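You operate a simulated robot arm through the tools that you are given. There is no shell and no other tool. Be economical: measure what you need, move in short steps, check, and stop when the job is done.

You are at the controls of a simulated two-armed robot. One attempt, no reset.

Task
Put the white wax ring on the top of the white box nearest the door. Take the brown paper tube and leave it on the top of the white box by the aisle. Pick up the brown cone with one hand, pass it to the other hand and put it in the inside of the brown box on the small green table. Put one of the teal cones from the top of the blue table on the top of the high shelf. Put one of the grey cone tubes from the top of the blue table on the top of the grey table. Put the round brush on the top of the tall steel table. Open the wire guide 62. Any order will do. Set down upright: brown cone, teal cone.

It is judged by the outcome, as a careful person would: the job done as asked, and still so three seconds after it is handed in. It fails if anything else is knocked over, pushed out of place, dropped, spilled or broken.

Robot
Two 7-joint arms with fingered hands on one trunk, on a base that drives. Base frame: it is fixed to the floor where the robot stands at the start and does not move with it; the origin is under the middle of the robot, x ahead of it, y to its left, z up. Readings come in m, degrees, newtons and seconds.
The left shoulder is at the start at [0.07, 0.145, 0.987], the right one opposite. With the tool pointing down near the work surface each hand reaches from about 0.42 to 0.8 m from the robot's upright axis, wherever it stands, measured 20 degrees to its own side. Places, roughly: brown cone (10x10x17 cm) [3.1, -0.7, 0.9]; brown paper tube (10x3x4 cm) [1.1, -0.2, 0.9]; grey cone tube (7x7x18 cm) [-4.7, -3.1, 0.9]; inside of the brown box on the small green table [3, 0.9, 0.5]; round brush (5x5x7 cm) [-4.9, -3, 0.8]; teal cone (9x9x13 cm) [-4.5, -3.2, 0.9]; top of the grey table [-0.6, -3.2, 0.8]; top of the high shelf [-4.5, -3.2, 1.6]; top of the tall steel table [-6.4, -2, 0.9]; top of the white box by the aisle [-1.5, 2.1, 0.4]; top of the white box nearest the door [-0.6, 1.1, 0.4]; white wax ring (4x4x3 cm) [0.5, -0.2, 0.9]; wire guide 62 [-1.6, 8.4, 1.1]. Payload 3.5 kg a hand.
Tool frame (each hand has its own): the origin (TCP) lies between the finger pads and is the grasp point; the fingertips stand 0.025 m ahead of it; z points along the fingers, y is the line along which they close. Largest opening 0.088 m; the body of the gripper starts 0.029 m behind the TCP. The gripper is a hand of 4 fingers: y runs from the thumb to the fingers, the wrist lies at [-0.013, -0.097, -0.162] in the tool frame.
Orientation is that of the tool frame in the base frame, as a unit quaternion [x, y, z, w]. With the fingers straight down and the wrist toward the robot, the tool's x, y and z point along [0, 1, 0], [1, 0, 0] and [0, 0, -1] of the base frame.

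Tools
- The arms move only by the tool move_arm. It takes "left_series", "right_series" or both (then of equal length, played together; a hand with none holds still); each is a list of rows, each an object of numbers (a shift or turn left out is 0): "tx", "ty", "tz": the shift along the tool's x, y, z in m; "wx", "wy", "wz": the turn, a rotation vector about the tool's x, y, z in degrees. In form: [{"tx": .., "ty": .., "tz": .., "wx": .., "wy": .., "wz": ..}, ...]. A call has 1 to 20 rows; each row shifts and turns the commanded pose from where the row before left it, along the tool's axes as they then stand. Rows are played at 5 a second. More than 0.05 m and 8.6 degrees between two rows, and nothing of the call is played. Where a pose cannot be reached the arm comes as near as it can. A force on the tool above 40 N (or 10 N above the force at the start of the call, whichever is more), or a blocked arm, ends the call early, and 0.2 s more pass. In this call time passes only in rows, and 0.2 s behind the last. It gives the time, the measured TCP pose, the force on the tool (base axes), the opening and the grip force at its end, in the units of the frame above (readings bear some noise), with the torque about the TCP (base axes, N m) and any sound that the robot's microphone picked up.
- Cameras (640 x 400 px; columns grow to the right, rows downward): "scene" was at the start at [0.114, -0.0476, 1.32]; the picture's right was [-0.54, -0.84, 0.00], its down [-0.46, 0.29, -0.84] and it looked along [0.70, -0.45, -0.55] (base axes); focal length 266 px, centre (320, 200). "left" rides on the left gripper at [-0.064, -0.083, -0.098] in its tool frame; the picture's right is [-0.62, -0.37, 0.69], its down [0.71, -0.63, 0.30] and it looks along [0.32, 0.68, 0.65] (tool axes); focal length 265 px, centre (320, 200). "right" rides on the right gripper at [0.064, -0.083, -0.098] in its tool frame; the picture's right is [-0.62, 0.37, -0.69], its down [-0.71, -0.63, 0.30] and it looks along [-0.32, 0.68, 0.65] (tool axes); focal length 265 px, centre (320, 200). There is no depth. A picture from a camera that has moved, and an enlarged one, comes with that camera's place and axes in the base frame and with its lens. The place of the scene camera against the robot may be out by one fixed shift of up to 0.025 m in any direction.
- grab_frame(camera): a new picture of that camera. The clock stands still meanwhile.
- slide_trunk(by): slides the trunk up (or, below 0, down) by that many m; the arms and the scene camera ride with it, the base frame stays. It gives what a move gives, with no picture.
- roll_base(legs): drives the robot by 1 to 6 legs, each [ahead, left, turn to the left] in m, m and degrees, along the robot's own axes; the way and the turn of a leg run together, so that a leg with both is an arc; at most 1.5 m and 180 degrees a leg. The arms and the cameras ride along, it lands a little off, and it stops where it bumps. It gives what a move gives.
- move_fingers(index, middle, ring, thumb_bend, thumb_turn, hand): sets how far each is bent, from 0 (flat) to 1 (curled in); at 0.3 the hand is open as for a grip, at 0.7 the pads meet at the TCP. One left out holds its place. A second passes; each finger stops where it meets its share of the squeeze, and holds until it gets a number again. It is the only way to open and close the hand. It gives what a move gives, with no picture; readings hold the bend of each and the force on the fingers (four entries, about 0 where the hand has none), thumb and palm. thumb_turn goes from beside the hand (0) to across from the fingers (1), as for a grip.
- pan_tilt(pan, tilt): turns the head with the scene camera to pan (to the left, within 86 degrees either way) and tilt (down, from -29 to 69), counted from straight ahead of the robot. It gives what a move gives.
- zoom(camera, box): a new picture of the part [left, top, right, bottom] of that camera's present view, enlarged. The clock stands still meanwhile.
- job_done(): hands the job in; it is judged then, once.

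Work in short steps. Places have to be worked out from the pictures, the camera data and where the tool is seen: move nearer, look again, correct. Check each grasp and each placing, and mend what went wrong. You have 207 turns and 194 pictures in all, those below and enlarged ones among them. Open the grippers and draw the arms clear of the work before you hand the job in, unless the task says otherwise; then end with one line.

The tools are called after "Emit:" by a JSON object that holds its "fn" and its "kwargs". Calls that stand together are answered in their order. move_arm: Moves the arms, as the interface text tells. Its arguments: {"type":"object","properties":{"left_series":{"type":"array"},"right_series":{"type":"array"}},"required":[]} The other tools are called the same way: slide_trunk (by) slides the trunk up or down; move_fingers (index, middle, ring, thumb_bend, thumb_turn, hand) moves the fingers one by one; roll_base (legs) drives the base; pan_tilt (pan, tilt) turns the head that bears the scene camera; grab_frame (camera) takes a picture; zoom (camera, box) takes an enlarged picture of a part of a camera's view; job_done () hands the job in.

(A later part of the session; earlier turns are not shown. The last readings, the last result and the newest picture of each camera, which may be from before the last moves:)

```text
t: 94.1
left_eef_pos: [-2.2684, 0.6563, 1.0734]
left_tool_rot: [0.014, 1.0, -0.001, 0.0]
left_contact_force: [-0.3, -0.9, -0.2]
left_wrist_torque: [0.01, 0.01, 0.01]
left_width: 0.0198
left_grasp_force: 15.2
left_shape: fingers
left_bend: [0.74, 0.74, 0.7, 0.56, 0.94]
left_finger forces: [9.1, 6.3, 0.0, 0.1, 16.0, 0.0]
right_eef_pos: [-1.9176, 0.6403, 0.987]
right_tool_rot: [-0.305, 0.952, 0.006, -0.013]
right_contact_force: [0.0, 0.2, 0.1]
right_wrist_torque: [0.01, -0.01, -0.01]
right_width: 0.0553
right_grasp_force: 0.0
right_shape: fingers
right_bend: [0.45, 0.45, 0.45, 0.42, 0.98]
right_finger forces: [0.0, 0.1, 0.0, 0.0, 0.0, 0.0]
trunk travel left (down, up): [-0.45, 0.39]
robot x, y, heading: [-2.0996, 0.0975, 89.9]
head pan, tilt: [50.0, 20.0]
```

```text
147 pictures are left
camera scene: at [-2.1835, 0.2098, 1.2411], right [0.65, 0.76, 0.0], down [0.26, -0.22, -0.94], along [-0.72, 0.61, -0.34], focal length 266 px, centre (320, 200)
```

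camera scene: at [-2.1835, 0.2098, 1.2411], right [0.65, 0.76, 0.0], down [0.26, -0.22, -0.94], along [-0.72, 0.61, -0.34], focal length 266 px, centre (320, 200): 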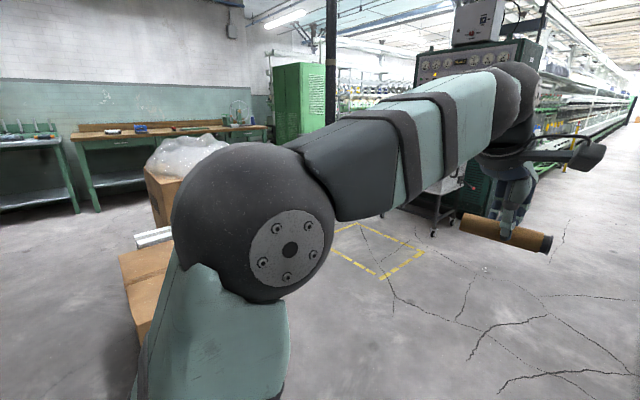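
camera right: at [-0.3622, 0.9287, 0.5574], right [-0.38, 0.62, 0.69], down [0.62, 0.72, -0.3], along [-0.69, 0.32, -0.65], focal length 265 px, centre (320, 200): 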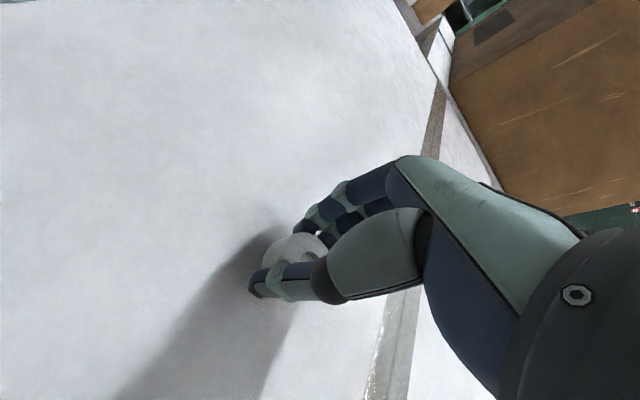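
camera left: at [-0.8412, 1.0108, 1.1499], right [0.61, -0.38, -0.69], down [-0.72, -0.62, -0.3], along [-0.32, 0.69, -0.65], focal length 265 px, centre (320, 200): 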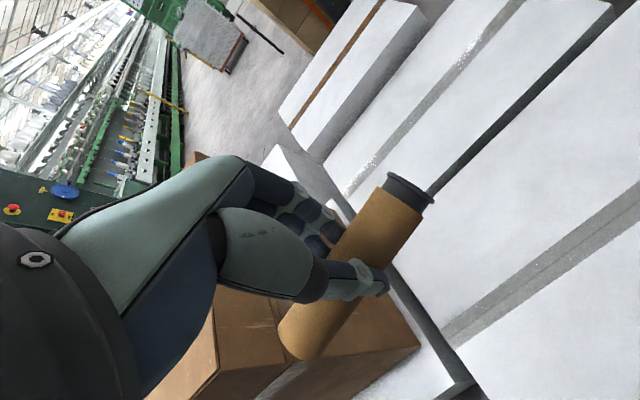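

The aisle is clear at x≈-2.4, and the second white box is behind the carton-topped one. I drive up the aisle and turn to face it.

Emit:
{"fn": "roll_base", "kwargs": {"legs": [[1.2, 0.33, 0], [0.75, 0, 0], [0, 0, -90]]}}

Emit:
{"fn": "pan_tilt", "kwargs": {"pan": 0, "tilt": 35}}

Emit:
{"fn": "grab_frame", "kwargs": {"camera": "scene"}}

Emit:
{"fn": "grab_frame", "kwargs": {"camera": "left"}}

```text
t: 107.9
left_eef_pos: [-1.8278, 2.22, 1.0733]
left_tool_rot: [0.723, 0.691, -0.001, -0.001]
left_contact_force: [-0.5, 0.6, -0.3]
left_wrist_torque: [0.01, -0.01, -0.02]
left_width: 0.0198
left_grasp_force: 14.4
left_shape: fingers
left_bend: [0.74, 0.74, 0.7, 0.56, 0.94]
left_finger forces: [8.3, 5.9, 0.0, 0.1, 15.0, 0.0]
right_eef_pos: [-1.8498, 1.8706, 0.9874]
right_tool_rot: [0.464, 0.886, 0.012, -0.005]
right_contact_force: [-1.3, -1.2, -0.2]
right_wrist_torque: [0.02, -0.03, -0.02]
right_width: 0.0555
right_grasp_force: 0.1
right_shape: fingers
right_bend: [0.45, 0.45, 0.45, 0.42, 0.98]
right_finger forces: [0.0, 0.0, 0.1, 0.1, 0.0, 0.0]
trunk travel left (down, up): [-0.45, 0.39]
robot x, y, heading: [-2.39, 2.0659, -1.0]
head pan, tilt: [50.0, 20.0]
```

```text
t: 109.1
left_eef_pos: [-1.8285, 2.2205, 1.0735]
left_tool_rot: [0.723, 0.691, 0.0, -0.001]
left_contact_force: [-0.6, 0.3, -0.8]
left_wrist_torque: [-0.02, 0.01, 0.01]
left_width: 0.0196
left_grasp_force: 14.7
left_shape: fingers
left_bend: [0.74, 0.74, 0.7, 0.56, 0.94]
left_finger forces: [8.5, 6.1, 0.0, 0.1, 15.1, 0.1]
right_eef_pos: [-1.8494, 1.8723, 0.9876]
right_tool_rot: [0.465, 0.885, 0.013, -0.004]
right_contact_force: [0.3, 0.2, 0.4]
right_wrist_torque: [-0.02, 0.02, -0.02]
right_width: 0.0555
right_grasp_force: 0.1
right_shape: fingers
right_bend: [0.45, 0.45, 0.45, 0.42, 0.98]
right_finger forces: [0.0, 0.0, 0.1, 0.1, 0.0, 0.0]
trunk travel left (down, up): [-0.45, 0.39]
robot x, y, heading: [-2.385, 2.0647, -1.2]
head pan, tilt: [0.0, 35.0]
```

```text
146 pictures are left
camera scene: at [-2.2609, 2.0617, 1.2172], right [-0.02, -1.0, 0.0], down [-0.57, 0.01, -0.82], along [0.82, -0.02, -0.57], focal length 266 px, centre (320, 200)
```

scene: 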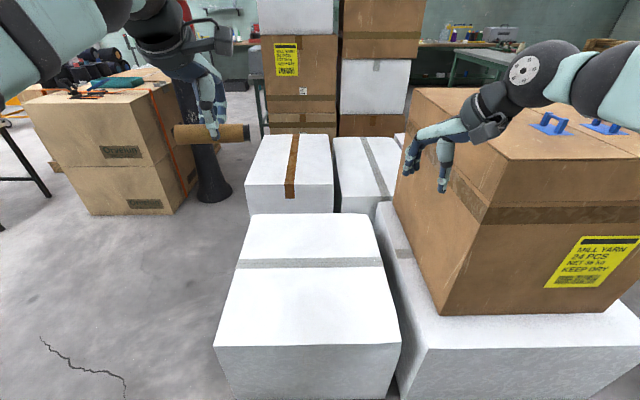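

```text
145 pictures are left
camera left: at [-1.9148, 2.1608, 1.1711], right [-0.4, -0.6, -0.69], down [-0.6, 0.74, -0.3], along [0.7, 0.29, -0.65], focal length 265 px, centre (320, 200)
```

left: 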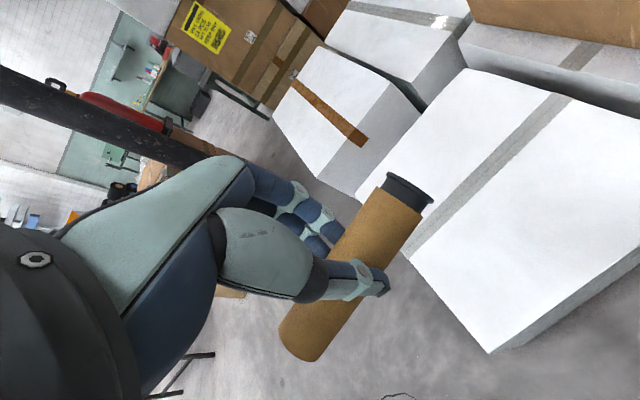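

Box by the aisle: x -1.86…-1.20, y 1.81…2.37, top 0.41. I step left to keep the right arm away from the carton, extend the left hand over the box, then lower the trunk.

Emit:
{"fn": "roll_base", "kwargs": {"legs": [[0.0, 0.15, 1]]}}

Emit:
{"fn": "move_arm", "kwargs": {"left_series": [{"tx": -0.035, "ty": 0.03}, {"tx": -0.035, "ty": 0.03}, {"tx": -0.035, "ty": 0.03}, {"tx": -0.035, "ty": 0.03}, {"tx": -0.035, "ty": 0.03}]}}

Emit:
{"fn": "slide_trunk", "kwargs": {"by": -0.4}}

Emit:
{"fn": "grab_frame", "kwargs": {"camera": "scene"}}

```text
t: 110.5
left_eef_pos: [-1.8299, 2.38, 1.073]
left_tool_rot: [0.717, 0.697, 0.0, -0.001]
left_contact_force: [-0.1, 0.5, -1.0]
left_wrist_torque: [-0.02, -0.01, 0.01]
left_width: 0.0195
left_grasp_force: 15.3
left_shape: fingers
left_bend: [0.74, 0.74, 0.7, 0.56, 0.94]
left_finger forces: [8.3, 6.0, 0.1, 0.0, 15.1, 0.0]
right_eef_pos: [-1.8448, 2.0305, 0.9869]
right_tool_rot: [0.457, 0.89, 0.013, -0.004]
right_contact_force: [-0.2, -0.1, 0.1]
right_wrist_torque: [-0.01, -0.03, 0.0]
right_width: 0.0554
right_grasp_force: 0.1
right_shape: fingers
right_bend: [0.45, 0.45, 0.45, 0.42, 0.98]
right_finger forces: [0.1, 0.1, 0.1, 0.0, 0.1, 0.0]
trunk travel left (down, up): [-0.45, 0.39]
robot x, y, heading: [-2.3842, 2.2125, -0.4]
head pan, tilt: [0.0, 35.0]
```

```text
t: 111.7
left_eef_pos: [-1.755, 2.2711, 1.0621]
left_tool_rot: [0.717, 0.697, -0.001, -0.002]
left_contact_force: [-0.5, 0.3, -0.3]
left_wrist_torque: [0.02, -0.01, 0.0]
left_width: 0.0193
left_grasp_force: 14.6
left_shape: fingers
left_bend: [0.74, 0.74, 0.7, 0.56, 0.94]
left_finger forces: [8.2, 5.9, 0.1, 0.1, 14.6, 0.0]
left hand out of reach, approached as far as the arm can: row 3, 4, 5
right_eef_pos: [-1.8436, 2.0302, 0.9882]
right_tool_rot: [0.457, 0.89, 0.012, -0.005]
right_contact_force: [0.9, 0.3, -0.1]
right_wrist_torque: [0.01, 0.01, 0.01]
right_width: 0.0553
right_grasp_force: 0.0
right_shape: fingers
right_bend: [0.45, 0.45, 0.45, 0.42, 0.98]
right_finger forces: [0.0, 0.0, 0.0, 0.1, 0.0, 0.1]
trunk travel left (down, up): [-0.45, 0.39]
robot x, y, heading: [-2.3853, 2.2134, -0.2]
head pan, tilt: [0.0, 35.0]
```

```text
t: 115.5
left_eef_pos: [-1.7546, 2.2715, 0.6641]
left_tool_rot: [0.717, 0.697, 0.0, 0.0]
left_contact_force: [0.2, 0.2, -0.1]
left_wrist_torque: [0.02, 0.0, 0.0]
left_width: 0.0194
left_grasp_force: 14.7
left_shape: fingers
left_bend: [0.74, 0.74, 0.7, 0.56, 0.94]
left_finger forces: [8.2, 5.9, 0.0, 0.0, 14.7, 0.1]
right_eef_pos: [-1.8448, 2.0302, 0.5882]
right_tool_rot: [0.457, 0.889, 0.013, -0.004]
right_contact_force: [-0.2, -0.5, 0.6]
right_wrist_torque: [0.03, -0.01, -0.01]
right_width: 0.0553
right_grasp_force: 0.1
right_shape: fingers
right_bend: [0.45, 0.45, 0.45, 0.42, 0.98]
right_finger forces: [0.0, 0.0, 0.0, 0.1, 0.0, 0.0]
trunk travel left (down, up): [-0.05, 0.79]
robot x, y, heading: [-2.3867, 2.2169, -0.1]
head pan, tilt: [0.0, 35.0]
```

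```text
144 pictures are left
camera scene: at [-2.2592, 2.214, 0.8172], right [0.0, -1.0, 0.0], down [-0.57, 0.0, -0.82], along [0.82, 0.0, -0.57], focal length 266 px, centre (320, 200)
```

scene: 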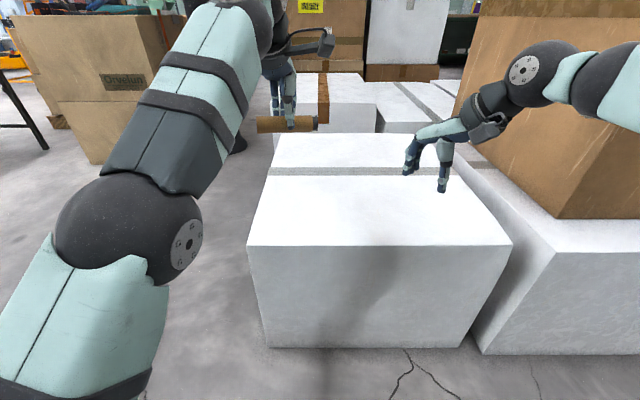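

I lower the left hand, shifting it right toward the box middle as reach allows.

Emit:
{"fn": "move_arm", "kwargs": {"left_series": [{"tz": 0.04}, {"tz": 0.04, "tx": -0.015}, {"tz": 0.04, "tx": -0.02}, {"tz": 0.04, "tx": -0.02}, {"tz": 0.02, "tx": -0.01}]}}

Emit:
{"fn": "grab_frame", "kwargs": {"camera": "scene"}}

Emit:
{"fn": "grab_frame", "kwargs": {"camera": "left"}}

```text
t: 116.7
left_eef_pos: [-1.756, 2.2074, 0.4848]
left_tool_rot: [0.716, 0.698, -0.001, 0.003]
left_contact_force: [0.1, 0.7, -0.8]
left_wrist_torque: [0.02, 0.01, -0.01]
left_width: 0.0191
left_grasp_force: 14.1
left_shape: fingers
left_bend: [0.74, 0.74, 0.7, 0.56, 0.94]
left_finger forces: [8.1, 5.7, 0.0, 0.0, 14.2, 0.0]
right_eef_pos: [-1.8438, 2.0308, 0.5869]
right_tool_rot: [0.457, 0.889, 0.013, -0.004]
right_contact_force: [-0.5, 0.7, 0.2]
right_wrist_torque: [0.01, -0.02, 0.0]
right_width: 0.0555
right_grasp_force: 0.0
right_shape: fingers
right_bend: [0.45, 0.45, 0.45, 0.42, 0.98]
right_finger forces: [0.1, 0.1, 0.1, 0.0, 0.1, 0.0]
trunk travel left (down, up): [-0.05, 0.79]
robot x, y, heading: [-2.3884, 2.2155, -0.0]
head pan, tilt: [0.0, 35.0]
```

```text
143 pictures are left
camera scene: at [-2.2592, 2.214, 0.8172], right [0.0, -1.0, 0.0], down [-0.57, 0.0, -0.82], along [0.82, 0.0, -0.57], focal length 266 px, centre (320, 200)
```

scene: 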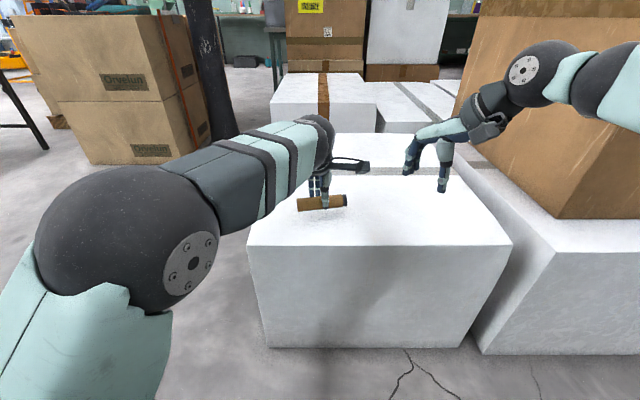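

```text
142 pictures are left
camera left: at [-1.8413, 2.1469, 0.5831], right [-0.38, -0.61, -0.69], down [-0.61, 0.73, -0.31], along [0.69, 0.3, -0.65], focal length 265 px, centre (320, 200)
```

left: 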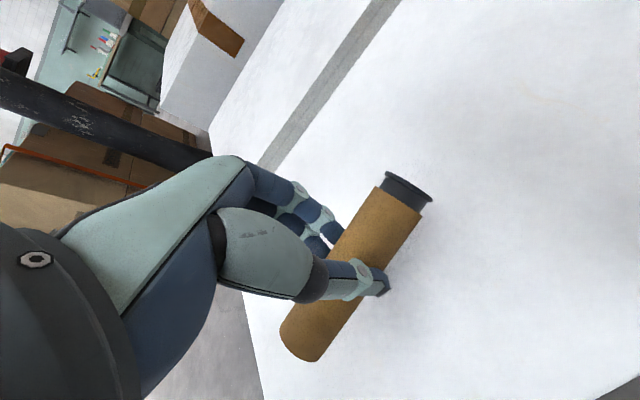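

I lower further in small steps until light contact.

Emit:
{"fn": "move_arm", "kwargs": {"left_series": [{"tz": 0.02}, {"tz": 0.008}, {"tz": 0.004}]}}

Emit:
{"fn": "zoom", "kwargs": {"camera": "scene", "box": [270, 150, 390, 240]}}

```text
t: 117.5
left_eef_pos: [-1.7551, 2.2084, 0.4582]
left_tool_rot: [0.716, 0.699, 0.002, 0.005]
left_contact_force: [1.5, -0.2, 15.6]
left_wrist_torque: [-0.03, 0.04, -0.08]
left_width: 0.0193
left_grasp_force: 19.1
left_shape: fingers
left_bend: [0.75, 0.75, 0.7, 0.56, 0.94]
left_finger forces: [10.6, 11.2, 0.0, 0.1, 17.0, 0.0]
right_eef_pos: [-1.8451, 2.0302, 0.5888]
right_tool_rot: [0.458, 0.889, 0.013, -0.003]
right_contact_force: [-0.6, -0.4, -0.4]
right_wrist_torque: [0.0, -0.01, -0.01]
right_width: 0.0555
right_grasp_force: 0.1
right_shape: fingers
right_bend: [0.45, 0.45, 0.45, 0.42, 0.98]
right_finger forces: [0.0, 0.0, 0.1, 0.1, 0.0, 0.0]
trunk travel left (down, up): [-0.05, 0.79]
robot x, y, heading: [-2.3897, 2.2144, -0.2]
head pan, tilt: [0.0, 35.0]
```

```text
4.44 times, centred on (330, 195) of scene
camera zoom: at [-2.2607, 2.214, 0.8178], right [0.0, -1.0, 0.0], down [-0.57, 0.0, -0.82], along [0.82, 0.0, -0.57], focal length 1182 px, centre (276, 222)
```

zoom: 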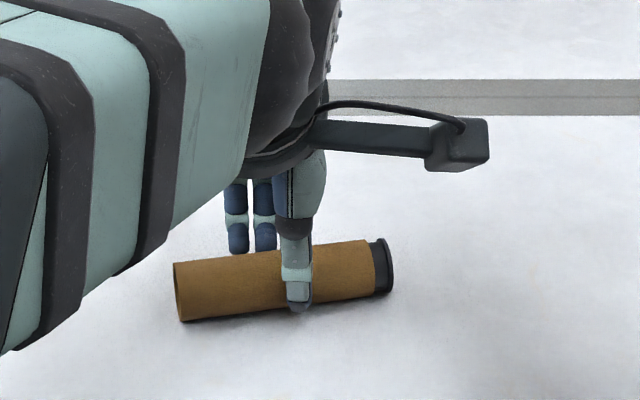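

Contact at 15 N with the tube on the box. I open and withdraw upward.

Emit:
{"fn": "move_fingers", "kwargs": {"hand": "left", "index": 0.5, "middle": 0.5, "ring": 0.5, "thumb_bend": 0.46}}

Emit:
{"fn": "zoom", "kwargs": {"camera": "scene", "box": [270, 150, 390, 240]}}

```text
t: 118.5
left_eef_pos: [-1.7556, 2.2087, 0.453]
left_tool_rot: [0.716, 0.698, -0.002, 0.0]
left_contact_force: [-1.0, 0.0, -0.5]
left_wrist_torque: [-0.04, -0.01, -0.03]
left_width: 0.0457
left_grasp_force: 0.1
left_shape: fingers
left_bend: [0.5, 0.5, 0.5, 0.46, 0.97]
left_finger forces: [0.0, 0.0, 0.0, 0.0, 0.0, 0.1]
right_eef_pos: [-1.8439, 2.03, 0.5883]
right_tool_rot: [0.456, 0.89, 0.013, -0.004]
right_contact_force: [-0.2, -0.5, 0.1]
right_wrist_torque: [-0.01, -0.01, 0.02]
right_width: 0.0555
right_grasp_force: 0.1
right_shape: fingers
right_bend: [0.45, 0.45, 0.45, 0.42, 0.98]
right_finger forces: [0.0, 0.0, 0.1, 0.0, 0.1, 0.0]
trunk travel left (down, up): [-0.05, 0.79]
robot x, y, heading: [-2.3902, 2.2148, -0.2]
head pan, tilt: [0.0, 35.0]
```

```text
4.44 times, centred on (330, 195) of scene
camera zoom: at [-2.2592, 2.214, 0.8172], right [0.0, -1.0, 0.0], down [-0.57, 0.0, -0.82], along [0.82, 0.0, -0.57], focal length 1182 px, centre (276, 222)
```

zoom: 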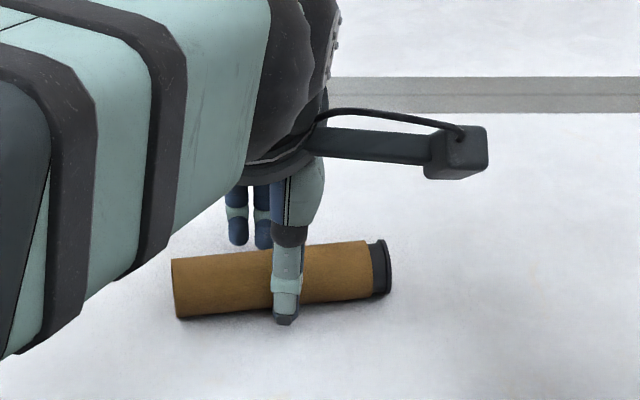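

Released. I raise the hand straight up, then raise the trunk and check that the tube stayed.

Emit:
{"fn": "move_arm", "kwargs": {"left_series": [{"tz": -0.02}, {"tz": -0.04}, {"tz": -0.05}, {"tz": -0.04, "tx": 0.02}]}}

Emit:
{"fn": "slide_trunk", "kwargs": {"by": 0.45}}

Emit:
{"fn": "grab_frame", "kwargs": {"camera": "scene"}}

```text
t: 119.5
left_eef_pos: [-1.758, 2.2275, 0.6012]
left_tool_rot: [0.718, 0.696, 0.001, -0.001]
left_contact_force: [-0.4, -0.3, 0.2]
left_wrist_torque: [0.03, 0.0, -0.03]
left_width: 0.0457
left_grasp_force: 0.1
left_shape: fingers
left_bend: [0.5, 0.5, 0.5, 0.46, 0.97]
left_finger forces: [0.1, 0.1, 0.0, 0.0, 0.0, 0.0]
right_eef_pos: [-1.8447, 2.0305, 0.5877]
right_tool_rot: [0.457, 0.889, 0.013, -0.004]
right_contact_force: [-0.5, -0.7, 0.6]
right_wrist_torque: [0.0, 0.0, -0.01]
right_width: 0.0558
right_grasp_force: 0.0
right_shape: fingers
right_bend: [0.45, 0.45, 0.45, 0.42, 0.98]
right_finger forces: [0.0, 0.0, 0.0, 0.0, 0.0, 0.1]
trunk travel left (down, up): [-0.05, 0.79]
robot x, y, heading: [-2.3914, 2.2127, -0.1]
head pan, tilt: [0.0, 35.0]
```

```text
refused: 0.45 is not a number from -0.4 to 0.4
```

```text
139 pictures are left
camera scene: at [-2.2594, 2.2141, 0.8172], right [0.0, -1.0, 0.0], down [-0.57, 0.0, -0.82], along [0.82, 0.0, -0.57], focal length 266 px, centre (320, 200)
```

scene: 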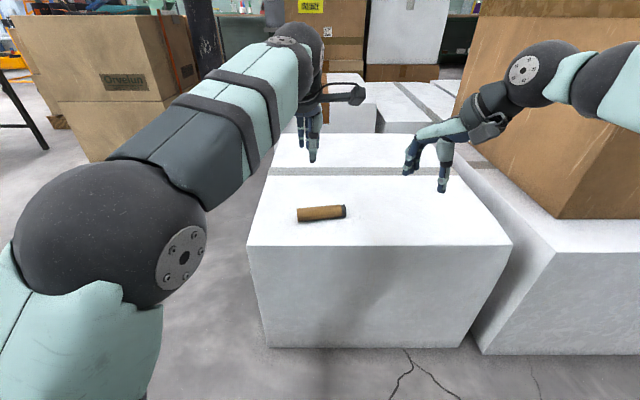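

Tube placed. Next, the wire guide: I raise the trunk, turn to face up the aisle and look.

Emit:
{"fn": "slide_trunk", "kwargs": {"by": 0.4}}

Emit:
{"fn": "roll_base", "kwargs": {"legs": [[-0.1, 0, 0], [0, 0, 90]]}}

Emit:
{"fn": "pan_tilt", "kwargs": {"pan": -5, "tilt": 5}}

Emit:
{"fn": "grab_frame", "kwargs": {"camera": "scene"}}

Emit:
{"fn": "zoom", "kwargs": {"camera": "scene", "box": [220, 80, 460, 230]}}

```text
t: 123.3
left_eef_pos: [-1.7571, 2.2292, 1.0023]
left_tool_rot: [0.717, 0.697, 0.0, -0.001]
left_contact_force: [-0.1, -0.2, -0.8]
left_wrist_torque: [0.02, -0.01, 0.04]
left_width: 0.0458
left_grasp_force: 0.0
left_shape: fingers
left_bend: [0.5, 0.5, 0.5, 0.46, 0.97]
left_finger forces: [0.0, 0.0, 0.0, 0.0, 0.0, 0.0]
right_eef_pos: [-1.8443, 2.0303, 0.988]
right_tool_rot: [0.457, 0.889, 0.013, -0.004]
right_contact_force: [1.1, -0.2, 0.4]
right_wrist_torque: [-0.03, 0.0, -0.04]
right_width: 0.0558
right_grasp_force: 0.1
right_shape: fingers
right_bend: [0.45, 0.45, 0.45, 0.42, 0.98]
right_finger forces: [0.1, 0.0, 0.1, 0.0, 0.0, 0.0]
trunk travel left (down, up): [-0.45, 0.39]
robot x, y, heading: [-2.3863, 2.2152, -0.2]
head pan, tilt: [0.0, 35.0]
```

```text
t: 128.3
left_eef_pos: [-2.5026, 2.8421, 1.0023]
left_tool_rot: [0.01, 1.0, -0.001, 0.0]
left_contact_force: [0.6, -0.6, 0.0]
left_wrist_torque: [0.01, -0.03, 0.0]
left_width: 0.0458
left_grasp_force: 0.1
left_shape: fingers
left_bend: [0.5, 0.5, 0.5, 0.46, 0.97]
left_finger forces: [0.0, 0.1, 0.1, 0.0, 0.1, 0.1]
right_eef_pos: [-2.3042, 2.757, 0.9892]
right_tool_rot: [-0.309, 0.951, 0.006, -0.012]
right_contact_force: [0.5, 0.6, 0.3]
right_wrist_torque: [0.03, -0.03, 0.0]
right_width: 0.0552
right_grasp_force: 0.0
right_shape: fingers
right_bend: [0.45, 0.45, 0.45, 0.42, 0.98]
right_finger forces: [0.0, 0.1, 0.0, 0.1, 0.0, 0.0]
trunk travel left (down, up): [-0.45, 0.39]
robot x, y, heading: [-2.4844, 2.2136, 90.4]
head pan, tilt: [0.0, 35.0]
```

```text
t: 129.2
left_eef_pos: [-2.5031, 2.8431, 1.0014]
left_tool_rot: [0.01, 1.0, -0.001, 0.001]
left_contact_force: [0.3, -0.1, -0.1]
left_wrist_torque: [-0.03, -0.01, 0.02]
left_width: 0.0459
left_grasp_force: 0.0
left_shape: fingers
left_bend: [0.5, 0.5, 0.5, 0.46, 0.97]
left_finger forces: [0.0, 0.0, 0.0, 0.0, 0.1, 0.0]
right_eef_pos: [-2.303, 2.7568, 0.9883]
right_tool_rot: [-0.309, 0.951, 0.006, -0.012]
right_contact_force: [0.5, -0.9, 0.1]
right_wrist_torque: [0.0, -0.02, 0.0]
right_width: 0.0556
right_grasp_force: 0.1
right_shape: fingers
right_bend: [0.45, 0.45, 0.45, 0.42, 0.98]
right_finger forces: [0.0, 0.0, 0.0, 0.0, 0.1, 0.0]
trunk travel left (down, up): [-0.45, 0.39]
robot x, y, heading: [-2.4847, 2.216, 90.3]
head pan, tilt: [-5.0, 5.0]
```

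```text
138 pictures are left
camera scene: at [-2.4876, 2.3565, 1.2653], right [1.0, -0.08, 0.0], down [-0.01, -0.09, -1.0], along [0.08, 0.99, -0.09], focal length 266 px, centre (320, 200)
```

scene: 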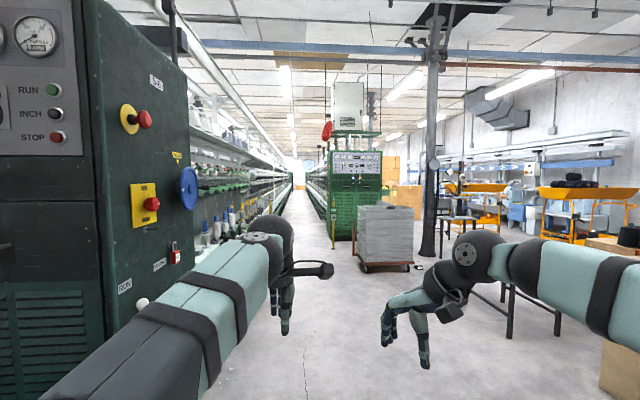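

```text
2.67 times, centred on (340, 155) of scene
camera zoom: at [-2.4876, 2.3565, 1.2653], right [1.0, -0.08, 0.0], down [-0.01, -0.09, -1.0], along [0.08, 0.99, -0.09], focal length 709 px, centre (267, 320)
```

zoom: 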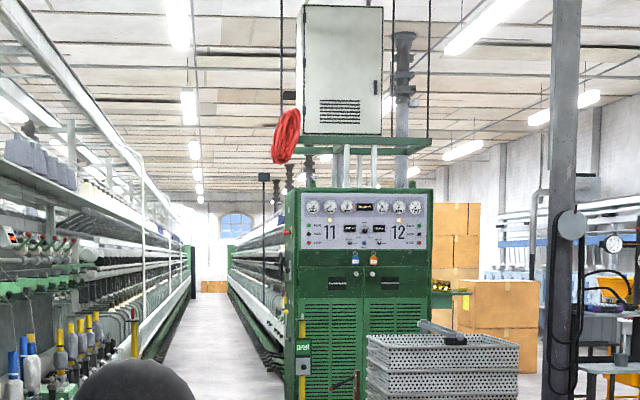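

The guide is on the left flank of machine 11/12, reached from the aisle between the machines (about x -3.3…-1.6). I drive up the aisle centre to y≈6.6.

Emit:
{"fn": "roll_base", "kwargs": {"legs": [[1.4, -0.08, 0], [1.5, 0, 0], [1.5, 0, 0]]}}

Emit:
{"fn": "pan_tilt", "kwargs": {"pan": -25, "tilt": 10}}

Emit:
{"fn": "grab_frame", "kwargs": {"camera": "scene"}}

Emit:
{"fn": "zoom", "kwargs": {"camera": "scene", "box": [160, 130, 360, 260]}}

```text
t: 150.3
left_eef_pos: [-2.3243, 7.254, 1.0008]
left_tool_rot: [0.026, 1.0, -0.001, 0.0]
left_contact_force: [-0.7, 0.8, -0.1]
left_wrist_torque: [0.0, -0.02, 0.03]
left_width: 0.0458
left_grasp_force: 0.0
left_shape: fingers
left_bend: [0.5, 0.5, 0.5, 0.46, 0.97]
left_finger forces: [0.0, 0.0, 0.0, 0.0, 0.1, 0.0]
right_eef_pos: [-2.1275, 7.1626, 0.9878]
right_tool_rot: [-0.295, 0.955, 0.006, -0.012]
right_contact_force: [0.5, 0.3, -0.1]
right_wrist_torque: [0.0, 0.01, -0.01]
right_width: 0.0555
right_grasp_force: 0.0
right_shape: fingers
right_bend: [0.45, 0.45, 0.45, 0.42, 0.98]
right_finger forces: [0.0, 0.1, 0.0, 0.0, 0.1, 0.0]
trunk travel left (down, up): [-0.45, 0.39]
robot x, y, heading: [-2.3222, 6.6271, 88.7]
head pan, tilt: [-5.0, 5.0]
```

```text
t: 151.2
left_eef_pos: [-2.3232, 7.255, 1.0015]
left_tool_rot: [0.025, 1.0, -0.001, 0.0]
left_contact_force: [-0.1, -0.1, 0.2]
left_wrist_torque: [0.01, -0.01, -0.01]
left_width: 0.0456
left_grasp_force: 0.0
left_shape: fingers
left_bend: [0.5, 0.5, 0.5, 0.46, 0.97]
left_finger forces: [0.1, 0.0, 0.1, 0.1, 0.0, 0.0]
right_eef_pos: [-2.1274, 7.1633, 0.9877]
right_tool_rot: [-0.295, 0.955, 0.006, -0.013]
right_contact_force: [-0.7, -0.3, -0.1]
right_wrist_torque: [0.02, -0.02, 0.01]
right_width: 0.0556
right_grasp_force: 0.1
right_shape: fingers
right_bend: [0.45, 0.45, 0.45, 0.42, 0.98]
right_finger forces: [0.1, 0.1, 0.0, 0.0, 0.1, 0.0]
trunk travel left (down, up): [-0.45, 0.39]
robot x, y, heading: [-2.3234, 6.6235, 88.5]
head pan, tilt: [-25.0, 10.0]
```

```text
136 pictures are left
camera scene: at [-2.2918, 6.7598, 1.2574], right [0.9, -0.45, 0.0], down [-0.08, -0.16, -0.98], along [0.44, 0.88, -0.17], focal length 266 px, centre (320, 200)
```

scene: 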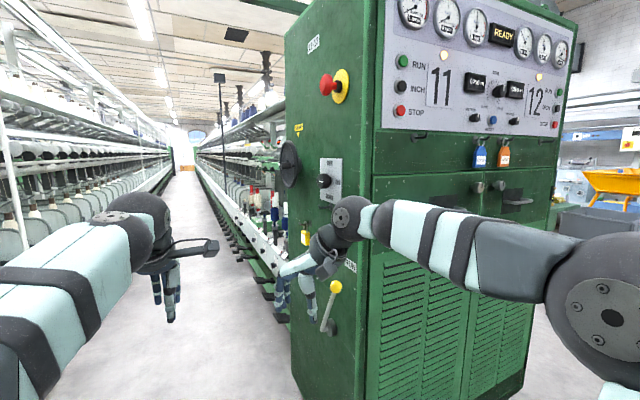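

```text
3.08 times, centred on (260, 195) of scene
camera zoom: at [-2.2918, 6.7598, 1.2574], right [0.9, -0.45, 0.0], down [-0.08, -0.16, -0.98], along [0.44, 0.88, -0.17], focal length 818 px, centre (505, 215)
```

zoom: 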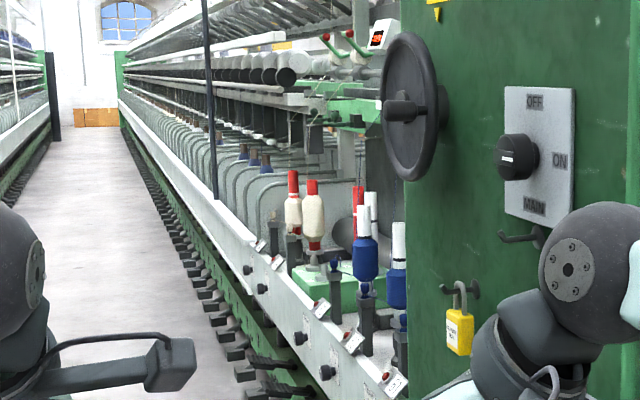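

Next to the cabinet are an e-stop, a handwheel and switches, so I'll keep well away from them. I check the clearance on the left machine side before shifting over.

Emit:
{"fn": "pan_tilt", "kwargs": {"pan": 35, "tilt": 25}}

Emit:
{"fn": "grab_frame", "kwargs": {"camera": "scene"}}

```text
t: 152.5
left_eef_pos: [-2.323, 7.2549, 1.002]
left_tool_rot: [0.025, 1.0, -0.001, 0.0]
left_contact_force: [-0.3, -0.3, 0.4]
left_wrist_torque: [0.03, 0.0, 0.04]
left_width: 0.0459
left_grasp_force: 0.1
left_shape: fingers
left_bend: [0.5, 0.5, 0.5, 0.46, 0.97]
left_finger forces: [0.1, 0.1, 0.1, 0.1, 0.0, 0.1]
right_eef_pos: [-2.1281, 7.1628, 0.9881]
right_tool_rot: [-0.294, 0.956, 0.007, -0.012]
right_contact_force: [0.5, 0.0, 0.6]
right_wrist_torque: [0.03, 0.01, 0.0]
right_width: 0.0555
right_grasp_force: 0.1
right_shape: fingers
right_bend: [0.45, 0.45, 0.45, 0.42, 0.98]
right_finger forces: [0.0, 0.0, 0.1, 0.0, 0.0, 0.0]
trunk travel left (down, up): [-0.45, 0.39]
robot x, y, heading: [-2.3231, 6.6243, 88.4]
head pan, tilt: [35.0, 25.0]
```

```text
134 pictures are left
camera scene: at [-2.384, 6.7535, 1.233], right [0.83, 0.55, 0.0], down [0.23, -0.35, -0.91], along [-0.5, 0.76, -0.42], focal length 266 px, centre (320, 200)
```

scene: 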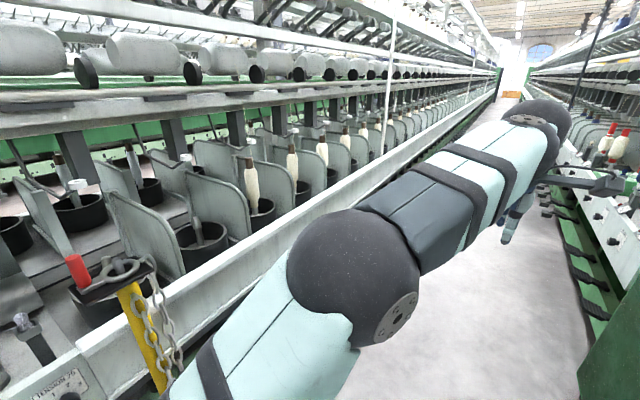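

Rails leave about 1.4 m of aisle. I tuck both arms closer, move to the aisle's left half, turn to face machine 11, then strafe along it.

Emit:
{"fn": "move_arm", "kwargs": {"left_series": [{}, {"ty": -0.03, "tz": -0.01}, {"ty": -0.03, "tz": -0.01}, {"ty": -0.03, "tz": -0.01}, {"ty": -0.03, "tz": -0.01}, {"tx": 0.02}, {"tx": 0.02}, {}, {}], "right_series": [{"wz": 8.5}, {"wz": 8.5}, {"wz": 8.5}, {"wz": 8.5}, {"tx": -0.04, "ty": -0.028}, {"tx": -0.04, "ty": -0.028}, {"tx": -0.04, "ty": -0.028}, {"tx": -0.04, "ty": -0.028}, {"tx": -0.04, "ty": -0.028}]}}

Emit:
{"fn": "roll_base", "kwargs": {"legs": [[-0.35, 0.32, 0], [0, 0, -89]]}}

Emit:
{"fn": "pan_tilt", "kwargs": {"pan": 40, "tilt": 20}}

Emit:
{"fn": "grab_frame", "kwargs": {"camera": "scene"}}

```text
t: 154.5
left_eef_pos: [-2.3679, 7.1366, 1.0423]
left_tool_rot: [0.025, 1.0, 0.0, -0.001]
left_contact_force: [0.5, -0.1, -0.8]
left_wrist_torque: [-0.02, 0.01, 0.0]
left_width: 0.0458
left_grasp_force: 0.0
left_shape: fingers
left_bend: [0.5, 0.5, 0.5, 0.46, 0.97]
left_finger forces: [0.0, 0.0, 0.0, 0.1, 0.0, 0.0]
right_eef_pos: [-1.9258, 7.0237, 0.9815]
right_tool_rot: [-0.003, 1.0, 0.004, -0.014]
right_contact_force: [0.4, -1.1, -0.4]
right_wrist_torque: [-0.03, 0.01, -0.01]
right_width: 0.0553
right_grasp_force: 0.0
right_shape: fingers
right_bend: [0.45, 0.45, 0.45, 0.42, 0.98]
right_finger forces: [0.1, 0.0, 0.0, 0.1, 0.0, 0.0]
trunk travel left (down, up): [-0.45, 0.39]
robot x, y, heading: [-2.3195, 6.6211, 88.5]
head pan, tilt: [35.0, 25.0]
```

```text
t: 161.1
left_eef_pos: [-2.1468, 6.3504, 1.0418]
left_tool_rot: [0.71, 0.704, -0.001, 0.0]
left_contact_force: [0.2, 0.0, 0.0]
left_wrist_torque: [0.02, 0.0, -0.05]
left_width: 0.0457
left_grasp_force: 0.0
left_shape: fingers
left_bend: [0.5, 0.5, 0.5, 0.46, 0.97]
left_finger forces: [0.0, 0.0, 0.1, 0.1, 0.0, 0.0]
right_eef_pos: [-2.2392, 5.9025, 0.9817]
right_tool_rot: [0.689, 0.724, 0.01, -0.009]
right_contact_force: [-0.5, -1.0, 0.9]
right_wrist_torque: [0.0, -0.01, 0.01]
right_width: 0.0557
right_grasp_force: 0.0
right_shape: fingers
right_bend: [0.45, 0.45, 0.45, 0.42, 0.98]
right_finger forces: [0.1, 0.0, 0.1, 0.0, 0.0, 0.1]
trunk travel left (down, up): [-0.45, 0.39]
robot x, y, heading: [-2.6584, 6.2805, 1.1]
head pan, tilt: [35.0, 25.0]
```

```text
t: 161.7
left_eef_pos: [-2.147, 6.3499, 1.0424]
left_tool_rot: [0.709, 0.706, -0.001, 0.0]
left_contact_force: [0.1, 0.0, -1.0]
left_wrist_torque: [0.03, -0.05, 0.03]
left_width: 0.0458
left_grasp_force: 0.0
left_shape: fingers
left_bend: [0.5, 0.5, 0.5, 0.46, 0.97]
left_finger forces: [0.1, 0.0, 0.1, 0.0, 0.0, 0.0]
right_eef_pos: [-2.2396, 5.9024, 0.9819]
right_tool_rot: [0.689, 0.724, 0.011, -0.008]
right_contact_force: [0.6, -0.3, 0.3]
right_wrist_torque: [-0.02, 0.0, -0.01]
right_width: 0.0555
right_grasp_force: 0.1
right_shape: fingers
right_bend: [0.45, 0.45, 0.45, 0.42, 0.98]
right_finger forces: [0.0, 0.1, 0.0, 0.0, 0.0, 0.0]
trunk travel left (down, up): [-0.45, 0.39]
robot x, y, heading: [-2.6547, 6.2775, 1.1]
head pan, tilt: [40.0, 20.0]
```

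```text
133 pictures are left
camera scene: at [-2.5456, 6.3438, 1.241], right [0.66, -0.75, 0.0], down [-0.26, -0.22, -0.94], along [0.71, 0.62, -0.34], focal length 266 px, centre (320, 200)
```

scene: 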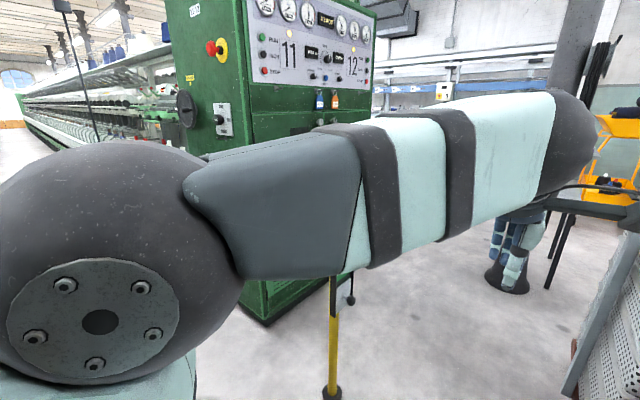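

The way is clear: the post and cabinet stay right of x≈-1.95, and my hands are at -2.15. I strafe to y≈8.2.

Emit:
{"fn": "roll_base", "kwargs": {"legs": [[0.02, 0.95, -1], [0, 0.95, 0]]}}

Emit:
{"fn": "pan_tilt", "kwargs": {"pan": 0, "tilt": 15}}

Emit:
{"fn": "grab_frame", "kwargs": {"camera": "scene"}}

Emit:
{"fn": "grab_frame", "kwargs": {"camera": "left"}}

```text
t: 171.2
left_eef_pos: [-2.1717, 8.2476, 1.0422]
left_tool_rot: [0.707, 0.707, 0.0, -0.001]
left_contact_force: [0.4, 0.7, 0.4]
left_wrist_torque: [-0.01, 0.0, -0.06]
left_width: 0.0457
left_grasp_force: 0.0
left_shape: fingers
left_bend: [0.5, 0.5, 0.5, 0.46, 0.97]
left_finger forces: [0.0, 0.0, 0.0, 0.1, 0.0, 0.0]
right_eef_pos: [-2.2611, 7.8001, 0.9824]
right_tool_rot: [0.687, 0.727, 0.011, -0.008]
right_contact_force: [0.2, -0.1, -1.5]
right_wrist_torque: [-0.02, 0.01, -0.02]
right_width: 0.0556
right_grasp_force: 0.0
right_shape: fingers
right_bend: [0.45, 0.45, 0.45, 0.42, 0.98]
right_finger forces: [0.0, 0.0, 0.1, 0.0, 0.1, 0.0]
trunk travel left (down, up): [-0.45, 0.39]
robot x, y, heading: [-2.6807, 8.1722, 1.3]
head pan, tilt: [40.0, 20.0]
```

```text
t: 172.3
left_eef_pos: [-2.171, 8.2468, 1.0418]
left_tool_rot: [0.707, 0.707, 0.0, 0.0]
left_contact_force: [-0.1, -0.3, 0.5]
left_wrist_torque: [0.01, 0.03, 0.0]
left_width: 0.0459
left_grasp_force: 0.0
left_shape: fingers
left_bend: [0.5, 0.5, 0.5, 0.46, 0.97]
left_finger forces: [0.1, 0.0, 0.1, 0.1, 0.1, 0.0]
right_eef_pos: [-2.2613, 7.7992, 0.9823]
right_tool_rot: [0.688, 0.726, 0.012, -0.008]
right_contact_force: [0.3, 0.4, -0.5]
right_wrist_torque: [0.02, -0.01, 0.01]
right_width: 0.0556
right_grasp_force: 0.1
right_shape: fingers
right_bend: [0.45, 0.45, 0.45, 0.42, 0.98]
right_finger forces: [0.0, 0.0, 0.1, 0.0, 0.0, 0.1]
trunk travel left (down, up): [-0.45, 0.39]
robot x, y, heading: [-2.6768, 8.1724, 1.3]
head pan, tilt: [0.0, 15.0]
```

```text
132 pictures are left
camera scene: at [-2.5461, 8.179, 1.2492], right [0.03, -1.0, 0.0], down [-0.26, -0.01, -0.97], along [0.97, 0.03, -0.26], focal length 266 px, centre (320, 200)
```

scene: 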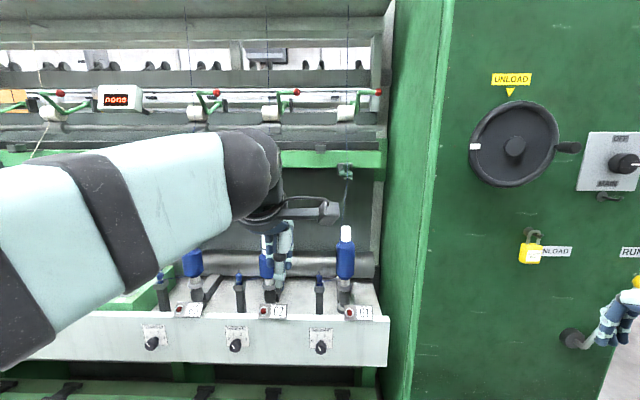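

```text
131 pictures are left
camera left: at [-2.2549, 8.1832, 1.1395], right [-0.37, -0.62, -0.69], down [-0.63, 0.71, -0.3], along [0.68, 0.33, -0.65], focal length 265 px, centre (320, 200)
```

left: 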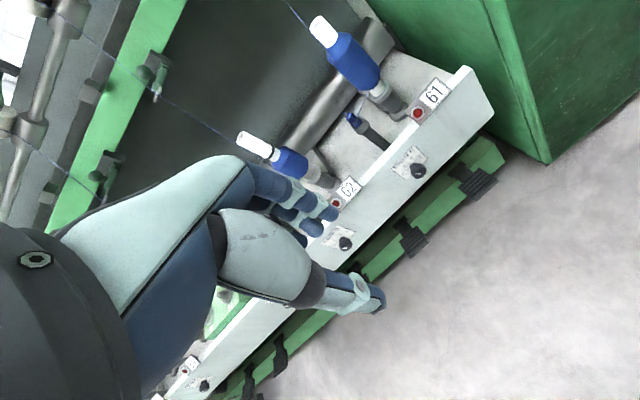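

Spindle 62 is second from the cabinet, and its wire guide is the small hinged lappet under the green rail at about (267, 172). I pull the left arm aside and zoom on it and on guide 61.

Emit:
{"fn": "move_arm", "kwargs": {"left_series": [{"tx": 0.045}, {"tx": 0.045}, {"tx": 0.045}, {"tx": 0.045}, {"tx": 0.045, "tz": 0.01}, {"tx": 0.03, "tz": 0.03}]}}

Emit:
{"fn": "zoom", "kwargs": {"camera": "scene", "box": [190, 120, 390, 245]}}

Emit:
{"fn": "zoom", "kwargs": {"camera": "scene", "box": [230, 140, 310, 190]}}

```text
t: 173.7
left_eef_pos: [-2.1693, 8.5031, 1.0012]
left_tool_rot: [0.707, 0.707, -0.001, 0.0]
left_contact_force: [-1.2, -0.5, 0.9]
left_wrist_torque: [0.0, -0.01, 0.0]
left_width: 0.0457
left_grasp_force: 0.0
left_shape: fingers
left_bend: [0.5, 0.5, 0.5, 0.46, 0.97]
left_finger forces: [0.0, 0.1, 0.0, 0.0, 0.0, 0.0]
right_eef_pos: [-2.261, 7.8008, 0.9817]
right_tool_rot: [0.687, 0.726, 0.01, -0.007]
right_contact_force: [0.4, -0.4, -0.8]
right_wrist_torque: [-0.01, -0.03, -0.02]
right_width: 0.0557
right_grasp_force: 0.0
right_shape: fingers
right_bend: [0.45, 0.45, 0.45, 0.42, 0.98]
right_finger forces: [0.1, 0.0, 0.1, 0.0, 0.0, 0.1]
trunk travel left (down, up): [-0.45, 0.39]
robot x, y, heading: [-2.6774, 8.1745, 1.6]
head pan, tilt: [0.0, 15.0]
```

```text
3.20 times, centred on (290, 182) of scene
camera zoom: at [-2.5458, 8.1806, 1.2492], right [0.03, -1.0, 0.0], down [-0.26, -0.01, -0.97], along [0.97, 0.03, -0.26], focal length 851 px, centre (416, 256)
```

zoom: 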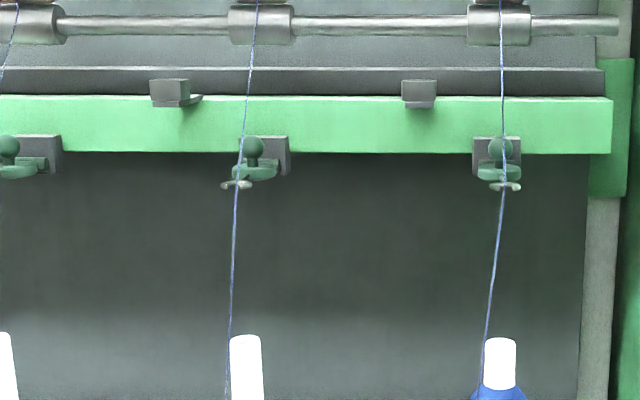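

```text
8.00 times, centred on (270, 165) of scene
camera zoom: at [-2.5458, 8.1806, 1.2492], right [0.03, -1.0, 0.0], down [-0.26, -0.01, -0.97], along [0.97, 0.03, -0.26], focal length 2128 px, centre (720, 480)
```

zoom: 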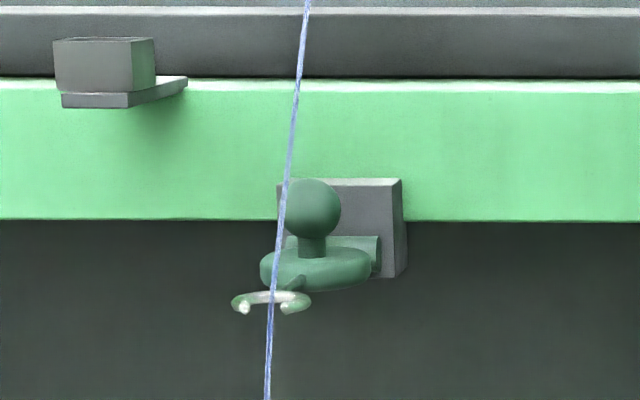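

Guide 62 is a hinged lappet with a 2.5 cm ball, at about [-1.6, 8.39, 1.10]; the axle runs along the rail, so it swings up. I'll approach with fingers pointing forward, thumb below the plate, and lift. First I step left and pitch the left hand to horizontal.

Emit:
{"fn": "roll_base", "kwargs": {"legs": [[0.0, 0.2, -1]]}}

Emit:
{"fn": "move_arm", "kwargs": {"left_series": [{"wx": -8.2, "tx": -0.022}, {"wx": -8.2, "tx": -0.022}, {"wx": -8.2, "tx": -0.022}, {"wx": -8.2, "tx": -0.022}, {"wx": -8.2, "tx": -0.022}, {"wx": -8.2, "tx": -0.022}, {"wx": -8.2, "tx": -0.022}, {"wx": -8.2, "tx": -0.022}, {"wx": -8.2, "tx": -0.022}, {"wx": -8.2, "tx": -0.022}, {"wx": -8, "tx": -0.022}]}}

Emit:
{"fn": "grab_frame", "kwargs": {"camera": "left"}}

Emit:
{"fn": "grab_frame", "kwargs": {"camera": "scene"}}

```text
t: 175.3
left_eef_pos: [-2.1703, 8.6904, 1.0009]
left_tool_rot: [0.712, 0.702, -0.001, -0.001]
left_contact_force: [0.1, -0.9, -0.1]
left_wrist_torque: [0.01, -0.01, 0.01]
left_width: 0.0458
left_grasp_force: 0.1
left_shape: fingers
left_bend: [0.5, 0.5, 0.5, 0.46, 0.97]
left_finger forces: [0.0, 0.0, 0.0, 0.0, 0.0, 0.0]
right_eef_pos: [-2.2688, 7.9902, 0.9831]
right_tool_rot: [0.692, 0.721, 0.011, -0.008]
right_contact_force: [0.4, -0.1, -0.3]
right_wrist_torque: [0.02, -0.01, 0.04]
right_width: 0.0554
right_grasp_force: 0.0
right_shape: fingers
right_bend: [0.45, 0.45, 0.45, 0.42, 0.98]
right_finger forces: [0.1, 0.0, 0.0, 0.1, 0.0, 0.1]
trunk travel left (down, up): [-0.45, 0.39]
robot x, y, heading: [-2.6831, 8.3728, 0.7]
head pan, tilt: [0.0, 15.0]
```

```text
t: 177.7
left_eef_pos: [-2.1324, 8.4643, 1.0921]
left_tool_rot: [0.488, 0.505, 0.491, 0.515]
left_contact_force: [0.5, 0.0, 0.0]
left_wrist_torque: [0.01, 0.0, 0.01]
left_width: 0.0458
left_grasp_force: 0.2
left_shape: fingers
left_bend: [0.5, 0.5, 0.5, 0.46, 0.98]
left_finger forces: [0.0, 0.0, 0.0, 0.0, 0.1, 0.0]
left hand out of reach, approached as far as the arm can: row 10, 11
right_eef_pos: [-2.2685, 7.9906, 0.982]
right_tool_rot: [0.692, 0.722, 0.01, -0.009]
right_contact_force: [0.6, 0.0, 0.1]
right_wrist_torque: [-0.02, 0.04, 0.0]
right_width: 0.0556
right_grasp_force: 0.1
right_shape: fingers
right_bend: [0.45, 0.45, 0.45, 0.42, 0.98]
right_finger forces: [0.0, 0.0, 0.0, 0.0, 0.0, 0.1]
trunk travel left (down, up): [-0.45, 0.39]
robot x, y, heading: [-2.6806, 8.3726, 0.7]
head pan, tilt: [0.0, 15.0]
```

```text
128 pictures are left
camera left: at [-2.2296, 8.3973, 1.009], right [0.69, -0.64, -0.33], down [0.32, 0.69, -0.66], along [0.65, 0.35, 0.68], focal length 265 px, centre (320, 200)
```

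left: 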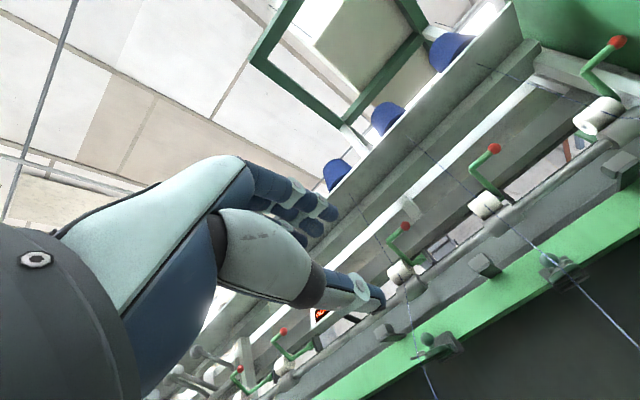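

```text
127 pictures are left
camera scene: at [-2.5485, 8.3747, 1.249], right [0.01, -1.0, 0.0], down [-0.26, 0.0, -0.97], along [0.97, 0.01, -0.26], focal length 266 px, centre (320, 200)
```

scene: 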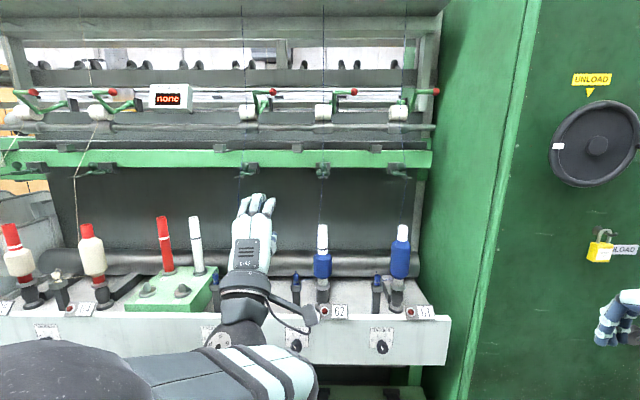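

Triangulated: guide 62 at about [-1.59, 8.37, 1.105]. I zoom from both cameras to see its shape.

Emit:
{"fn": "zoom", "kwargs": {"camera": "left", "box": [510, 230, 610, 305]}}

Emit:
{"fn": "zoom", "kwargs": {"camera": "scene", "box": [285, 145, 365, 195]}}

```text
5.33 times, centred on (560, 268) of left
camera zoom: at [-2.2296, 8.3973, 1.009], right [0.69, -0.64, -0.33], down [0.32, 0.69, -0.66], along [0.65, 0.35, 0.68], focal length 1416 px, centre (-960, -160)
```

zoom: 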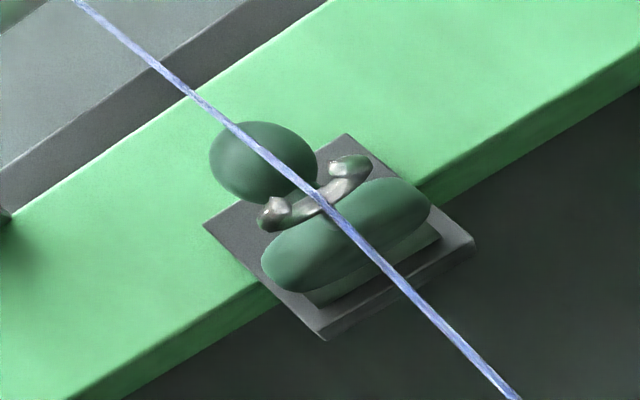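

```text
8.00 times, centred on (325, 170) of scene
camera zoom: at [-2.5485, 8.3747, 1.249], right [0.01, -1.0, 0.0], down [-0.26, 0.0, -0.97], along [0.97, 0.01, -0.26], focal length 2128 px, centre (280, 440)
```

zoom: 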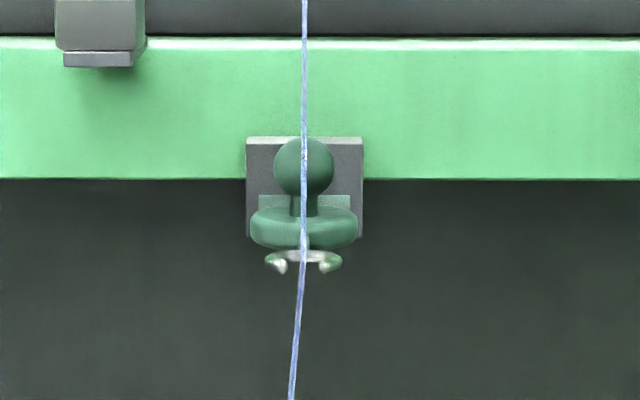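

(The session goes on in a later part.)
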